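You operate a simulated robot arm through the tools that you are given. There is no shell and no other tool. Be economical: measure what you need, move in short steps, check, and stop when the job is done.

The job below is to be done with a simulated robot arm. You get a single attempt, and the scene is never put back.

JOB
Put one of the white bottles from the bench top on the order card there.

The check looks at the end state, three seconds after you hand in, the way a careful person would. Anything else that was tipped, shoved, dropped, spilled or broken makes it a failure.

ROBOT AND FRAMES
A 7-joint arm with a two-finger parallel gripper, fixed in place. Base frame: the origin is at the foot of the arm, x ahead of it, y to its left, z up; the work surface is at about z = 0. Readings come in m, degrees, newtons and seconds.
With the tool pointing down near the work surface it reaches from about 0.22 to 0.58 m from the base axis. Its first joint turns from -66.0 to 66.0 degrees. Payload 2.5 kg.
Tool frame: the origin (TCP) lies between the finger pads and is the grasp point; the fingertips stand 0.023 m ahead of it; z points along the fingers, y is the line along which they close. The gripper opens to 0.094 m. The fingers are 0.038 m wide and 0.01 m thick; the gripper's body (0.054 by 0.096 m) begins 0.039 m behind the TCP.
Orientation is that of the tool frame in the base frame, as a unit quaternion [x, y, z, w]. With the fingers straight down and closing along the base's y, the tool's x points along the base's -x, its y along +y and its z along -z.

CONTROLS
- The arm moves only by the tool send_rows. Its argument "rows" is a list of rows, each a list of 5 numbers: the shift along the base's x, y, z in mm, then the turn about the base's z in degrees, then the finger opening in mm, from 0 to 94. In form: [[tx, ty, tz, spin, fingers], ...]. A call has 1 to 8 rows; each row shifts and turns the commanded pose from where the row before left it. Each row takes 0.2 s and may step no farther than 0.05 m and 8.6 degrees from the row before; otherwise, or with a gripper value out of range, the whole call is refused. A pose out of reach is approached as far as the arm can. The call stops where the force on the tool passes 40 N (or 10 N more than at its start, if that is more) or the arm is blocked; 0.2 s more then pass. The fingers move at their own pace (about 0.108 m/s each) and stop on an object; they squeeze with about 23 N. The grip force told is the motor's: it shows also when the fingers shut on nothing. Time passes only in rows, and 0.2 s behind the last, so rows that do not move let the fingers close. The reply holds the time, the measured pose of the TCP, the force on the tool along the base axes, the opening and the grip force, in the units named above and with some noise.
- Cameras (640 x 400 px; columns grow to the right, rows downward): "scene" is fixed at [0.12, -0.4128, 0.5367]; the picture's right is [0.80, -0.60, 0.00], its down [-0.39, -0.52, -0.76] and it looks along [0.46, 0.61, -0.65] (base axes); focal length 272 px, centre (320, 200). "wrist" rides on the gripper at [-0.039, 0, -0.044] in the tool frame; the picture's right is [0.00, -1.00, 0.00], its down [0.97, 0.00, -0.24] and it looks along [0.24, 0.00, 0.97] (tool axes); focal length 218 px, centre (320, 200).
- grab_frame(camera): a new picture of that camera. The clock stands still meanwhile.
- probe_pixels(camera, pixels): there is no depth. For up to 12 entries [column, row, z] of the newest picture of that camera ("zoom" is the newest enlarged one), the place [x, y] in the base frame at which the ray of that pixel passes the height z, good to about 0.003 m. The clock stands still meanwhile.
- enlarge(camera, box): a new picture of the part [left, top, right, bottom] of that camera's present view, enlarged. The clock stands still meanwhile.
- hand_in(): hands the job in; it is judged then, once.

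Work in short steps. Measure before you move; look again where a grasp or a placing could have gone wrong, and mend it. You have 60 turns and 30 pictures in all, those below and enlarged ones among them. Open the gripper and draw the arm clear of the work before you hand the job in, unless the task says otherwise; then end with one line.

The tools are called by a JSON object that holds its "name" and its "arguments". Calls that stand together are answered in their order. send_rows: Moves the arm, as the interface text tells. Its arguments: {"type":"object","properties":{"rows":{"type":"array"}},"required":["rows"]} The other tools are called the same way: grab_frame (camera) takes a picture; probe_pixels (camera, pixels) gives the place at which the rays of pixels pass given heights; enlarge (camera, box) takes an enlarged picture of a part of a camera's view; hand_in () hands the job in.

At the start:

```text
t: 0.0
position: [0.3863, 0.2012, 0.3086]
ee_rot: [0.001, 1.0, -0.001, 0.0]
ft_force: [0.6, 0.6, 0.3]
opening: 0.0941
grasp_force: 0.1
```

scene: 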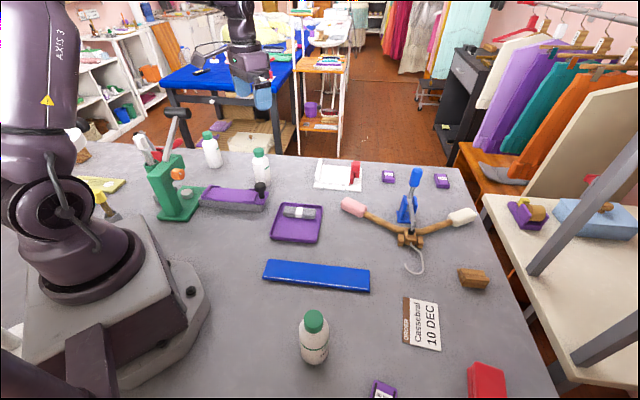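
wrist: 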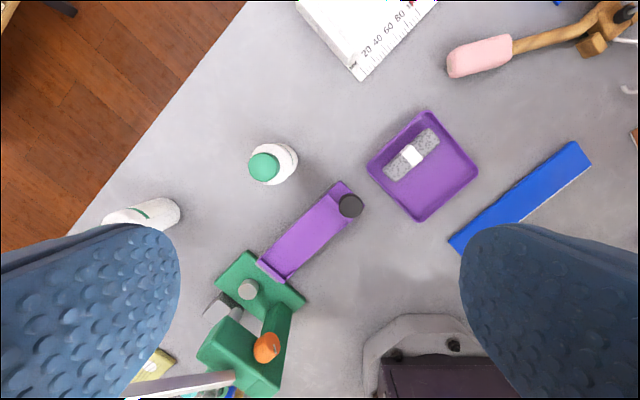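

The scene shows a white bottle with green cap near (314,337) and the card near (421,323). I enlarge this area to measure both.

{"name": "enlarge", "arguments": {"camera": "scene", "box": [260, 280, 460, 400]}}

{"name": "probe_pixels", "arguments": {"camera": "scene", "pixels": [[314, 361, 0], [314, 318, 0.08], [314, 318, 0.1], [405, 297, 0], [437, 303, 0], [441, 351, 0], [403, 344, 0], [260, 180, 0], [212, 165, 0]]}}

```text
3.20 times, centred on (360, 340) of scene
```

zoom: 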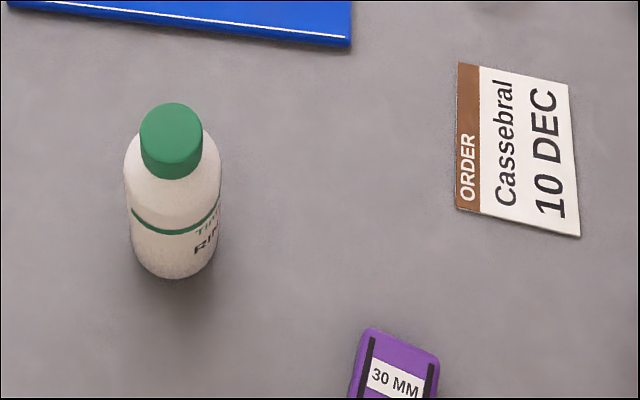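

```text
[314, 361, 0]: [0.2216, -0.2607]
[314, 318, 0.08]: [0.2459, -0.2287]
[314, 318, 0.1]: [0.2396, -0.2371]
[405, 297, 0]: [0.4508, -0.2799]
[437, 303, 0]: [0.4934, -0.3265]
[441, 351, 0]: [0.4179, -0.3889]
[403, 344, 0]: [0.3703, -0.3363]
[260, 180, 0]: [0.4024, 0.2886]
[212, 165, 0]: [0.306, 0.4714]
```

The bottle stands at about (0.237,-0.240), diameter about 0.053, and the card's centre is near (0.433,-0.333). I move high toward the bottle, turning as the arm swings.

{"name": "send_rows", "arguments": {"rows": [[-13, -44, 0, -4.5, 94], [-13, -44, 0, -4.5, 94], [-13, -44, 0, -4.5, 94], [-13, -44, 0, -4.5, 94], [-13, -44, 0, -4.5, 94], [-13, -44, 0, -4.5, 94], [-13, -44, 0, -4.5, 94], [-13, -44, 0, -4.5, 94]]}}

```text
t: 1.8
position: [0.2845, -0.1496, 0.3088]
ee_rot: [0.308, 0.951, -0.001, 0.0]
ft_force: [-0.1, -0.5, 0.0]
opening: 0.0939
grasp_force: 0.0
```

The pose is (0.285,-0.150,0.309), spin about -36. I look with the wrist camera to refine the bottle and its surroundings.

{"name": "grab_frame", "arguments": {"camera": "wrist"}}

{"name": "grab_frame", "arguments": {"camera": "scene"}}

```text
26 pictures are left
```

wrist: 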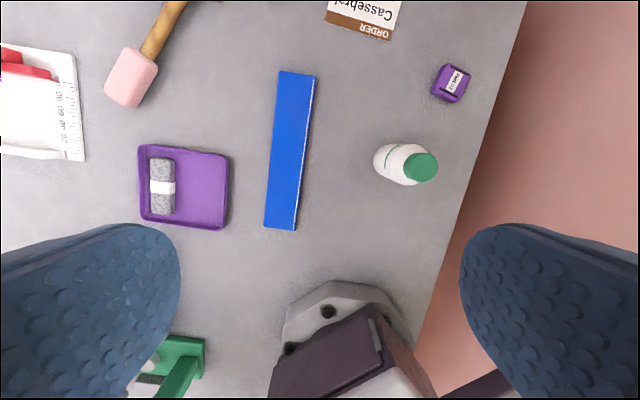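

```text
25 pictures are left
```

scene: 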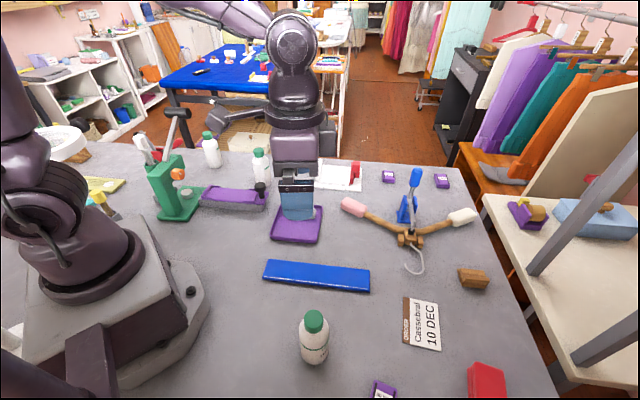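

In the wrist view the cap is at (421,167) and the bottle's base end is near (390,160). I probe both, the card and the close-by purple block.

{"name": "probe_pixels", "arguments": {"camera": "wrist", "pixels": [[422, 167, 0.09], [422, 167, 0.1], [422, 167, 0.11], [374, 160, 0.0], [397, 144, 0.03], [392, 180, 0.03], [450, 84, 0.0], [325, 20, 0], [392, 40, 0]]}}

{"name": "probe_pixels", "arguments": {"camera": "scene", "pixels": [[314, 316, 0.09], [314, 316, 0.1], [314, 316, 0.11], [461, 287, 0], [486, 290, 0], [458, 268, 0.02], [424, 275, 0.0], [424, 275, 0.05], [424, 275, 0.1]]}}

```text
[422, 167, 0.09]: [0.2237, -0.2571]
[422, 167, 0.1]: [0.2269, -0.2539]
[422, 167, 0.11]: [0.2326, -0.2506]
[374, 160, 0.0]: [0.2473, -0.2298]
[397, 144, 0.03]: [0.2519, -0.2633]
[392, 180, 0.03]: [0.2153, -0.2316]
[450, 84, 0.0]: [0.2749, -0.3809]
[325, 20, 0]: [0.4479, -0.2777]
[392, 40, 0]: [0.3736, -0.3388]
```

```text
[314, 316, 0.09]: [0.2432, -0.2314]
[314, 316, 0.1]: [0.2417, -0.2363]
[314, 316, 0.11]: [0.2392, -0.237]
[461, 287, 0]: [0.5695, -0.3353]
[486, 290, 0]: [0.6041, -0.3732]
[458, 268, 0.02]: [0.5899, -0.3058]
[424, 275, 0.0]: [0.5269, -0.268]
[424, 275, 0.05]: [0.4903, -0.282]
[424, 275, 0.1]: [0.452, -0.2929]
```

Both views agree on the axis near (0.235,-0.247), and the bottle looks about 0.12 tall, so the palm limits how low I can grip. I measure the shoulder height from the silhouette at zoom (125,175)/(221,175), the cap top, and the hanger's heights.

{"name": "probe_pixels", "arguments": {"camera": "scene", "pixels": [[299, 335, 0.06], [299, 335, 0.07], [299, 335, 0.08], [299, 335, 0.09], [329, 335, 0.07], [329, 335, 0.08], [329, 335, 0.09], [314, 319, 0.11], [314, 319, 0.12], [314, 319, 0.13], [314, 367, 0.0]]}}

{"name": "enlarge", "arguments": {"camera": "scene", "box": [330, 160, 530, 285]}}

```text
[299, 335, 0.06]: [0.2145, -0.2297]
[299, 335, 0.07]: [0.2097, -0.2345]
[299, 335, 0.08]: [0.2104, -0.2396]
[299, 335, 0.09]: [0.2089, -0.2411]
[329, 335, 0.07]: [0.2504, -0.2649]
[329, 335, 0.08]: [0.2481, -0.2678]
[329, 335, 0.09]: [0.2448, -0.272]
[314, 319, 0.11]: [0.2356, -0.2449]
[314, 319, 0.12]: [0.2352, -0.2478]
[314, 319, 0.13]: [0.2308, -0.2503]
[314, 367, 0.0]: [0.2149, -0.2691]
```

```text
3.20 times, centred on (430, 222) of scene
```

zoom: 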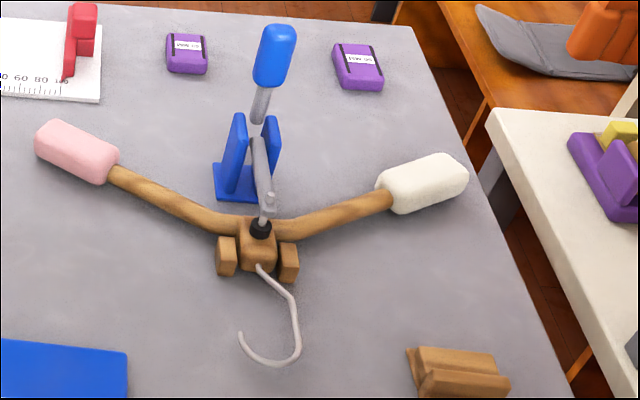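

The shoulder ends the straight body at about 0.068 and the cap top is at about 0.118, so I will grip the cap. I probe the cap's lower rim at zoom (172,180), i.e. scene (314,336), and move over the axis.

{"name": "probe_pixels", "arguments": {"camera": "scene", "pixels": [[314, 336, 0.07], [314, 336, 0.08], [314, 336, 0.09], [314, 336, 0.1]]}}

{"name": "send_rows", "arguments": {"rows": [[-17, -33, 0, 0, 94], [-17, -33, -20, 0, 94], [-18, -32, -20, 0, 94], [0, 0, -40, 0, 94]]}}

```text
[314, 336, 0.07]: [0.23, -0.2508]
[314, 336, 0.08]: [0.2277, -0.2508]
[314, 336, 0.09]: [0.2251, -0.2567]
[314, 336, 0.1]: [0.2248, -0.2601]
```

```text
t: 2.8
position: [0.2317, -0.2474, 0.2277]
ee_rot: [0.309, 0.951, 0.0, 0.001]
ft_force: [0.8, -0.7, 0.3]
opening: 0.094
grasp_force: 0.0
```

The cap spans roughly z 0.095–0.118. The TCP is now above it at z 0.228; I check the centring with the wrist camera.

{"name": "grab_frame", "arguments": {"camera": "wrist"}}

{"name": "grab_frame", "arguments": {"camera": "scene"}}

```text
23 pictures are left
```

wrist: 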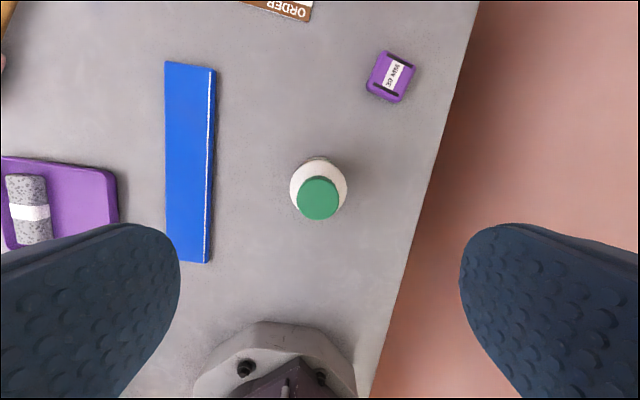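

```text
22 pictures are left
```

scene: 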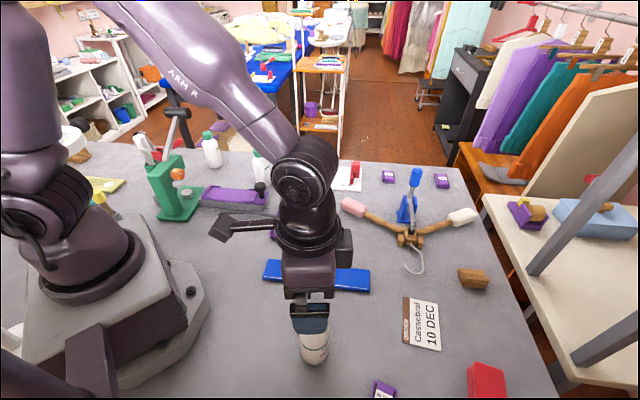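

The cap appears at (319,199), laterally centred; I probe it at cap-top height for the fore-aft offset.

{"name": "probe_pixels", "arguments": {"camera": "wrist", "pixels": [[319, 199, 0.11], [319, 199, 0.118], [319, 199, 0.125], [319, 157, 0.0]]}}

```text
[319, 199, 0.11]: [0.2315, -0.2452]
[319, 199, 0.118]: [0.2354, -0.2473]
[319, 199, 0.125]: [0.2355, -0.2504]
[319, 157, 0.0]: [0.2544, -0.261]
```

The cap centre is about (0.234,-0.248), within 2–3 mm of the TCP. I descend to z≈0.117 with the fingers open.

{"name": "send_rows", "arguments": {"rows": [[2, 0, -30, 0, 70], [0, 0, -30, 0, 70], [0, 0, -30, 0, 70], [0, 0, -20, 0, 70]]}}

{"name": "enlarge", "arguments": {"camera": "scene", "box": [250, 280, 410, 380]}}

{"name": "grab_frame", "arguments": {"camera": "wrist"}}

```text
t: 3.8
position: [0.2331, -0.2483, 0.1185]
ee_rot: [0.309, 0.951, 0.001, 0.0]
ft_force: [0.1, -0.5, 0.7]
opening: 0.0699
grasp_force: 0.1
```

```text
4.00 times, centred on (330, 330) of scene
```

zoom: 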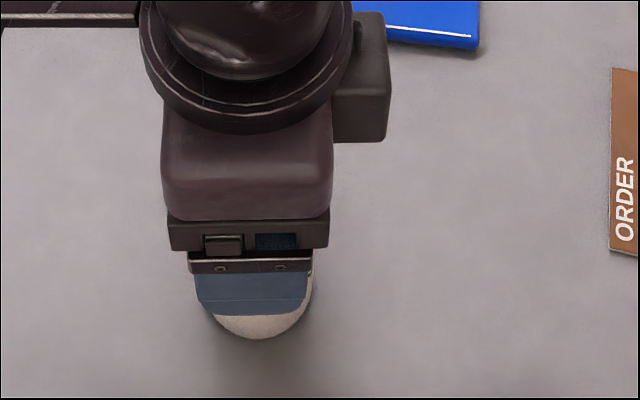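

```text
20 pictures are left
```

wrist: 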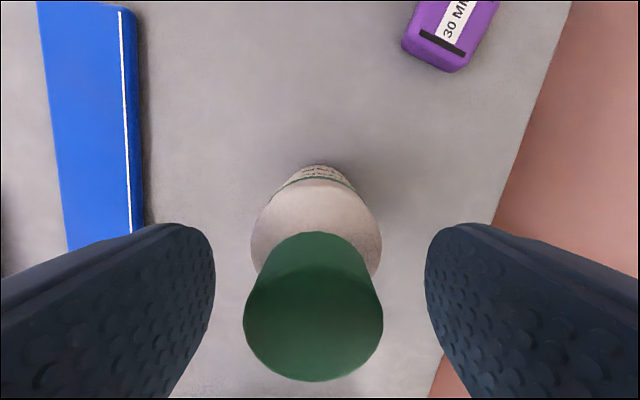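

The cap sits between the pads, about 2 mm left of centre at (313,310). I correct by that and close the fingers.

{"name": "send_rows", "arguments": {"rows": [[1, 1.5, 0, 0, 60], [0, 0, 0, 0, 40], [0, 0, 0, 0, 20], [0, 0, 0, 0, 10], [0, 0, 0, 0, 10], [0, 0, 0, 0, 10]]}}

{"name": "grab_frame", "arguments": {"camera": "wrist"}}

```text
t: 5.2
position: [0.2329, -0.247, 0.1195]
ee_rot: [0.31, 0.951, 0.0, 0.0]
ft_force: [-3.3, 2.5, 25.7]
opening: 0.0342
grasp_force: 22.6
```

```text
19 pictures are left
```

wrist: 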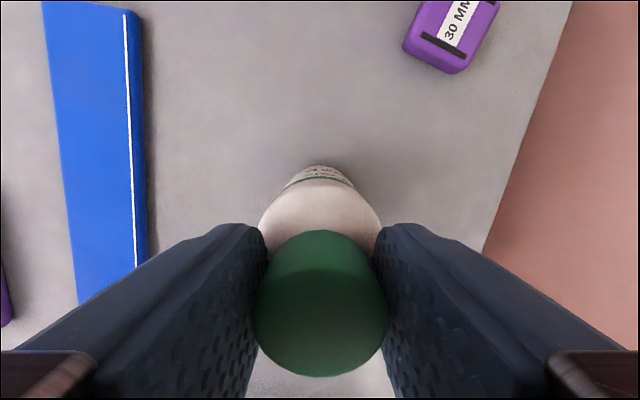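

The upward force of 25.7 N and 34 mm opening show that the tips are wedged on the shoulder. I reopen, rise 7 mm and close again.

{"name": "send_rows", "arguments": {"rows": [[0, 0, 0, 0, 45], [0, 0, 0, 0, 55], [0, 0, 6, 0, 55], [0, 0, 0, 0, 40], [0, 0, 0, 0, 20], [0, 0, 0, 0, 10], [0, 0, 0, 0, 10]]}}

```text
t: 6.8
position: [0.2325, -0.2465, 0.1237]
ee_rot: [0.309, 0.951, 0.0, 0.0]
ft_force: [0.8, 0.3, 0.0]
opening: 0.0298
grasp_force: 23.2
```

The cap is gripped at 29.8 mm without vertical force. I lift 70 mm and check.

{"name": "send_rows", "arguments": {"rows": [[0, 0, 5, 0, 10], [0, 0, 15, 0, 10], [0, 0, 25, 0, 10], [0, 0, 25, 0, 10], [0, 0, 0, 0, 10]]}}

{"name": "grab_frame", "arguments": {"camera": "wrist"}}

{"name": "grab_frame", "arguments": {"camera": "scene"}}

```text
t: 8.0
position: [0.2316, -0.2476, 0.1962]
ee_rot: [0.309, 0.951, 0.0, -0.001]
ft_force: [-0.4, -0.1, -2.2]
opening: 0.0301
grasp_force: 23.1
```

```text
18 pictures are left
```

wrist: 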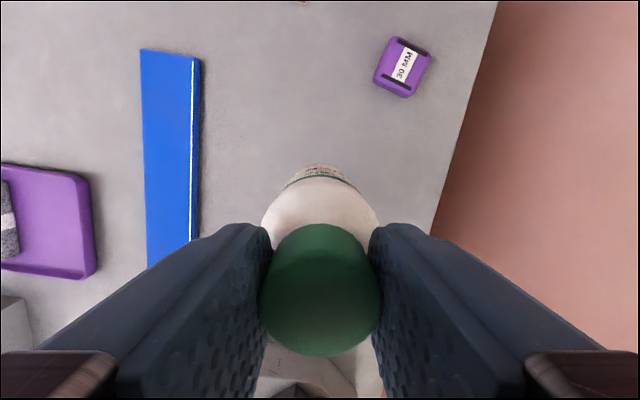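

```text
17 pictures are left
```

scene: 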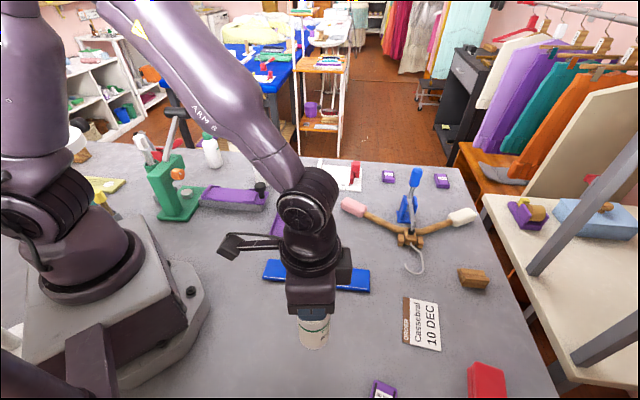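

The bottle hangs securely (2.2 N). I move to about (0.36,-0.30) to check the card and the hanger's hook before the last approach.

{"name": "send_rows", "arguments": {"rows": [[25, -10, 5, 0, 10], [30, -12, 5, 0, 10], [30, -12, 0, 0, 10], [30, -13, 0, 0, 10], [13, -5, 0, 0, 10], [0, 0, 0, 0, 10]]}}

{"name": "grab_frame", "arguments": {"camera": "wrist"}}

{"name": "grab_frame", "arguments": {"camera": "scene"}}

```text
t: 9.4
position: [0.36, -0.2973, 0.2034]
ee_rot: [0.31, 0.951, -0.001, 0.0]
ft_force: [0.4, 0.3, -2.4]
opening: 0.0297
grasp_force: 23.0
```

```text
16 pictures are left
```

wrist: 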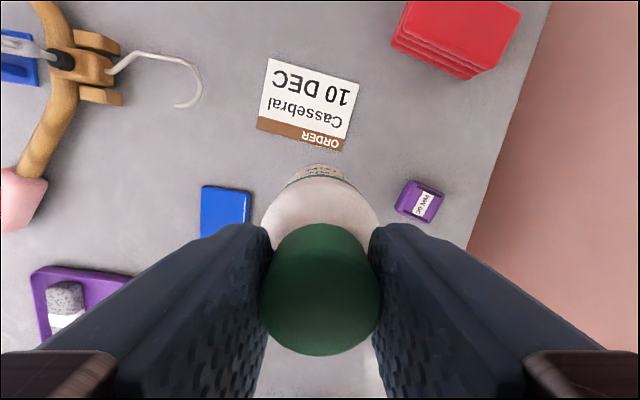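

```text
15 pictures are left
```

scene: 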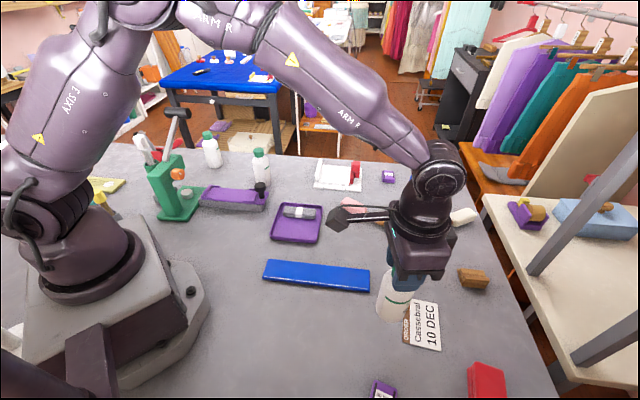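

Hook's tip is at wrist (178,104) and (200,85), well left of the card whose corners are (269,58),(359,85),(342,152),(257,128). I probe both views for the card's centre and the hook's height.

{"name": "probe_pixels", "arguments": {"camera": "wrist", "pixels": [[269, 58, 0], [359, 85, 0], [342, 152, 0], [257, 128, 0], [308, 106, 0], [178, 105, 0.0], [178, 105, 0.05], [201, 88, 0.0], [201, 88, 0.05]]}}

{"name": "probe_pixels", "arguments": {"camera": "scene", "pixels": [[405, 296, 0], [438, 304, 0], [441, 351, 0], [403, 344, 0], [422, 324, 0]]}}

```text
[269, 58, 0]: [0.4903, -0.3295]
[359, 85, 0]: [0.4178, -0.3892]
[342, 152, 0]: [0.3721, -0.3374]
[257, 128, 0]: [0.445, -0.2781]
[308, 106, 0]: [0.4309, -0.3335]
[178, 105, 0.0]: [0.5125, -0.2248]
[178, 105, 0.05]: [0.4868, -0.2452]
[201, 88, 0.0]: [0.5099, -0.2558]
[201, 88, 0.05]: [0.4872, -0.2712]
```

```text
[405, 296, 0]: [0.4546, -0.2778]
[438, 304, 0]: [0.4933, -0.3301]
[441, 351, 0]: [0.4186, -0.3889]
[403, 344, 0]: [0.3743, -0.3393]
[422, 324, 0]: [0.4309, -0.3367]
```

The card's centre is (0.432,-0.334) and the hook lies low, about 0.085 away, so the way is clear. I move above the card and go down to z≈0.15.

{"name": "send_rows", "arguments": {"rows": [[24, -12, 0, 0, 10], [24, -12, 0, 0, 10], [24, -13, 0, 0, 10], [0, 0, -25, 0, 10], [0, 0, -25, 0, 10], [0, 0, 0, 0, 10]]}}

{"name": "enlarge", "arguments": {"camera": "scene", "box": [340, 240, 500, 370]}}

{"name": "grab_frame", "arguments": {"camera": "wrist"}}

```text
t: 10.8
position: [0.4335, -0.3353, 0.155]
ee_rot: [0.308, 0.951, 0.001, 0.0]
ft_force: [-0.8, -0.1, -2.6]
opening: 0.0299
grasp_force: 23.0
```

```text
3.08 times, centred on (420, 305) of scene
```

zoom: 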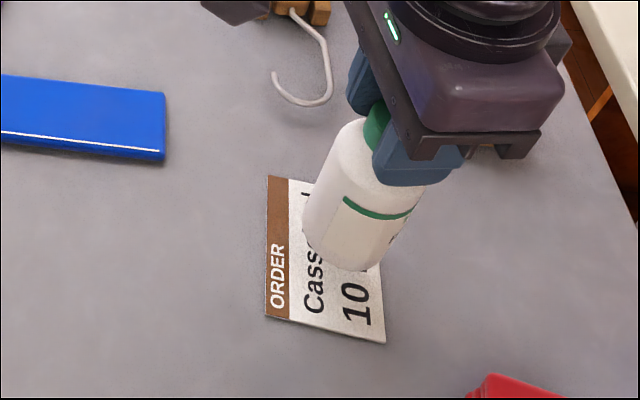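

```text
13 pictures are left
```

wrist: 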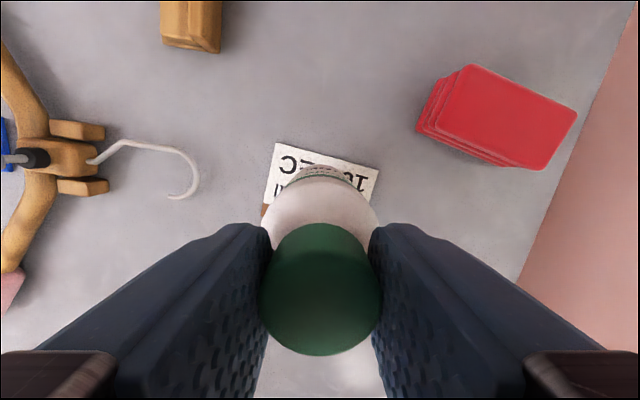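

The bottle is above the card's middle. I lower 27 mm, then feel for contact in small steps (expected at z≈0.125).

{"name": "send_rows", "arguments": {"rows": [[-1, 1, -15, 0, 10], [0, 0, -10, 0, 10], [0, 0, -2, 0, 10], [0, 0, 0, 0, 10]]}}

```text
t: 11.8
position: [0.432, -0.3353, 0.1281]
ee_rot: [0.309, 0.951, 0.0, 0.0]
ft_force: [-0.2, 0.2, -2.9]
opening: 0.0299
grasp_force: 22.9
```

No contact yet at 0.128 (-2.9 N). I lower by single millimetres.

{"name": "send_rows", "arguments": {"rows": [[0, 0, -1, 0, 10], [0, 0, -1, 0, 10], [0, 0, 0, 0, 10]]}}

```text
t: 12.6
position: [0.4326, -0.3342, 0.1266]
ee_rot: [0.308, 0.952, 0.0, 0.001]
ft_force: [-2.8, 1.7, 13.6]
opening: 0.0299
grasp_force: 22.5
```

Contact: +13.6 N at z 0.1266. I ease up 0.7 mm and open gently.

{"name": "send_rows", "arguments": {"rows": [[0, 0, -0.0, 0, 10], [0, 0, 0.7, 0, 10], [0, 0, 0, 0, 32], [0, 0, 0, 0, 40], [0, 0, 0, 0, 60], [0, 0, 0, 0, 60]]}}

{"name": "grab_frame", "arguments": {"camera": "wrist"}}

```text
t: 14.0
position: [0.4312, -0.3347, 0.1259]
ee_rot: [0.309, 0.951, -0.001, 0.0]
ft_force: [-0.4, 0.9, -0.4]
opening: 0.06
grasp_force: 0.1
```

```text
12 pictures are left
```

wrist: 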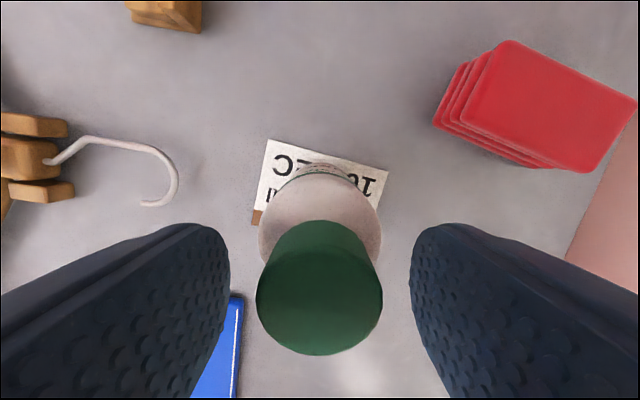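

The bottle stands free between the open fingers. I rise straight up, then draw back toward the base.

{"name": "send_rows", "arguments": {"rows": [[0, 0, 20, 0, 70], [0, 0, 35, 0, 70], [0, 0, 45, 0, 70], [0, 0, 45, 0, 70], [-35, 30, 10, 0, 70], [-35, 35, 0, 0, 70], [-35, 35, 0, 0, 70], [0, 0, 0, 0, 70]]}}

{"name": "grab_frame", "arguments": {"camera": "scene"}}

{"name": "enlarge", "arguments": {"camera": "scene", "box": [340, 240, 500, 370]}}

```text
t: 15.8
position: [0.3276, -0.233, 0.2823]
ee_rot: [0.309, 0.951, 0.0, 0.001]
ft_force: [-0.4, 0.0, 0.4]
opening: 0.0702
grasp_force: 0.0
```

```text
11 pictures are left
```

scene: 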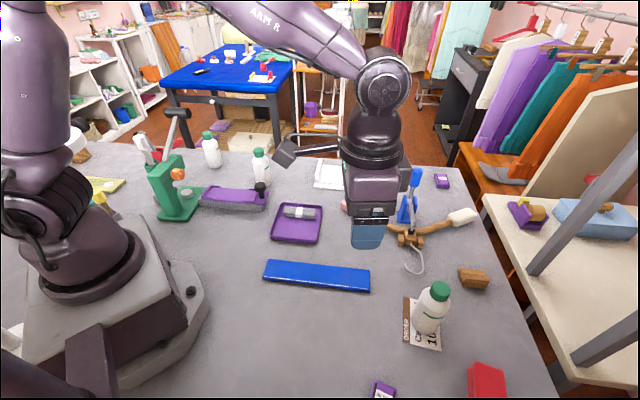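

```text
3.08 times, centred on (420, 305) of scene
```

zoom: 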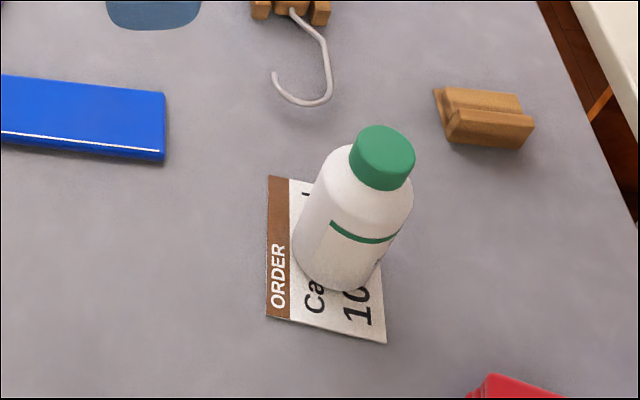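

The bottle stands upright in the middle of the card, nothing else has moved, and the arm is clear. I hand in.

{"name": "hand_in", "arguments": {}}

```text
The job is handed in.
```

One white bottle now stands upright in the middle of the order card, nothing else was disturbed in the last pictures, and the job is handed in.
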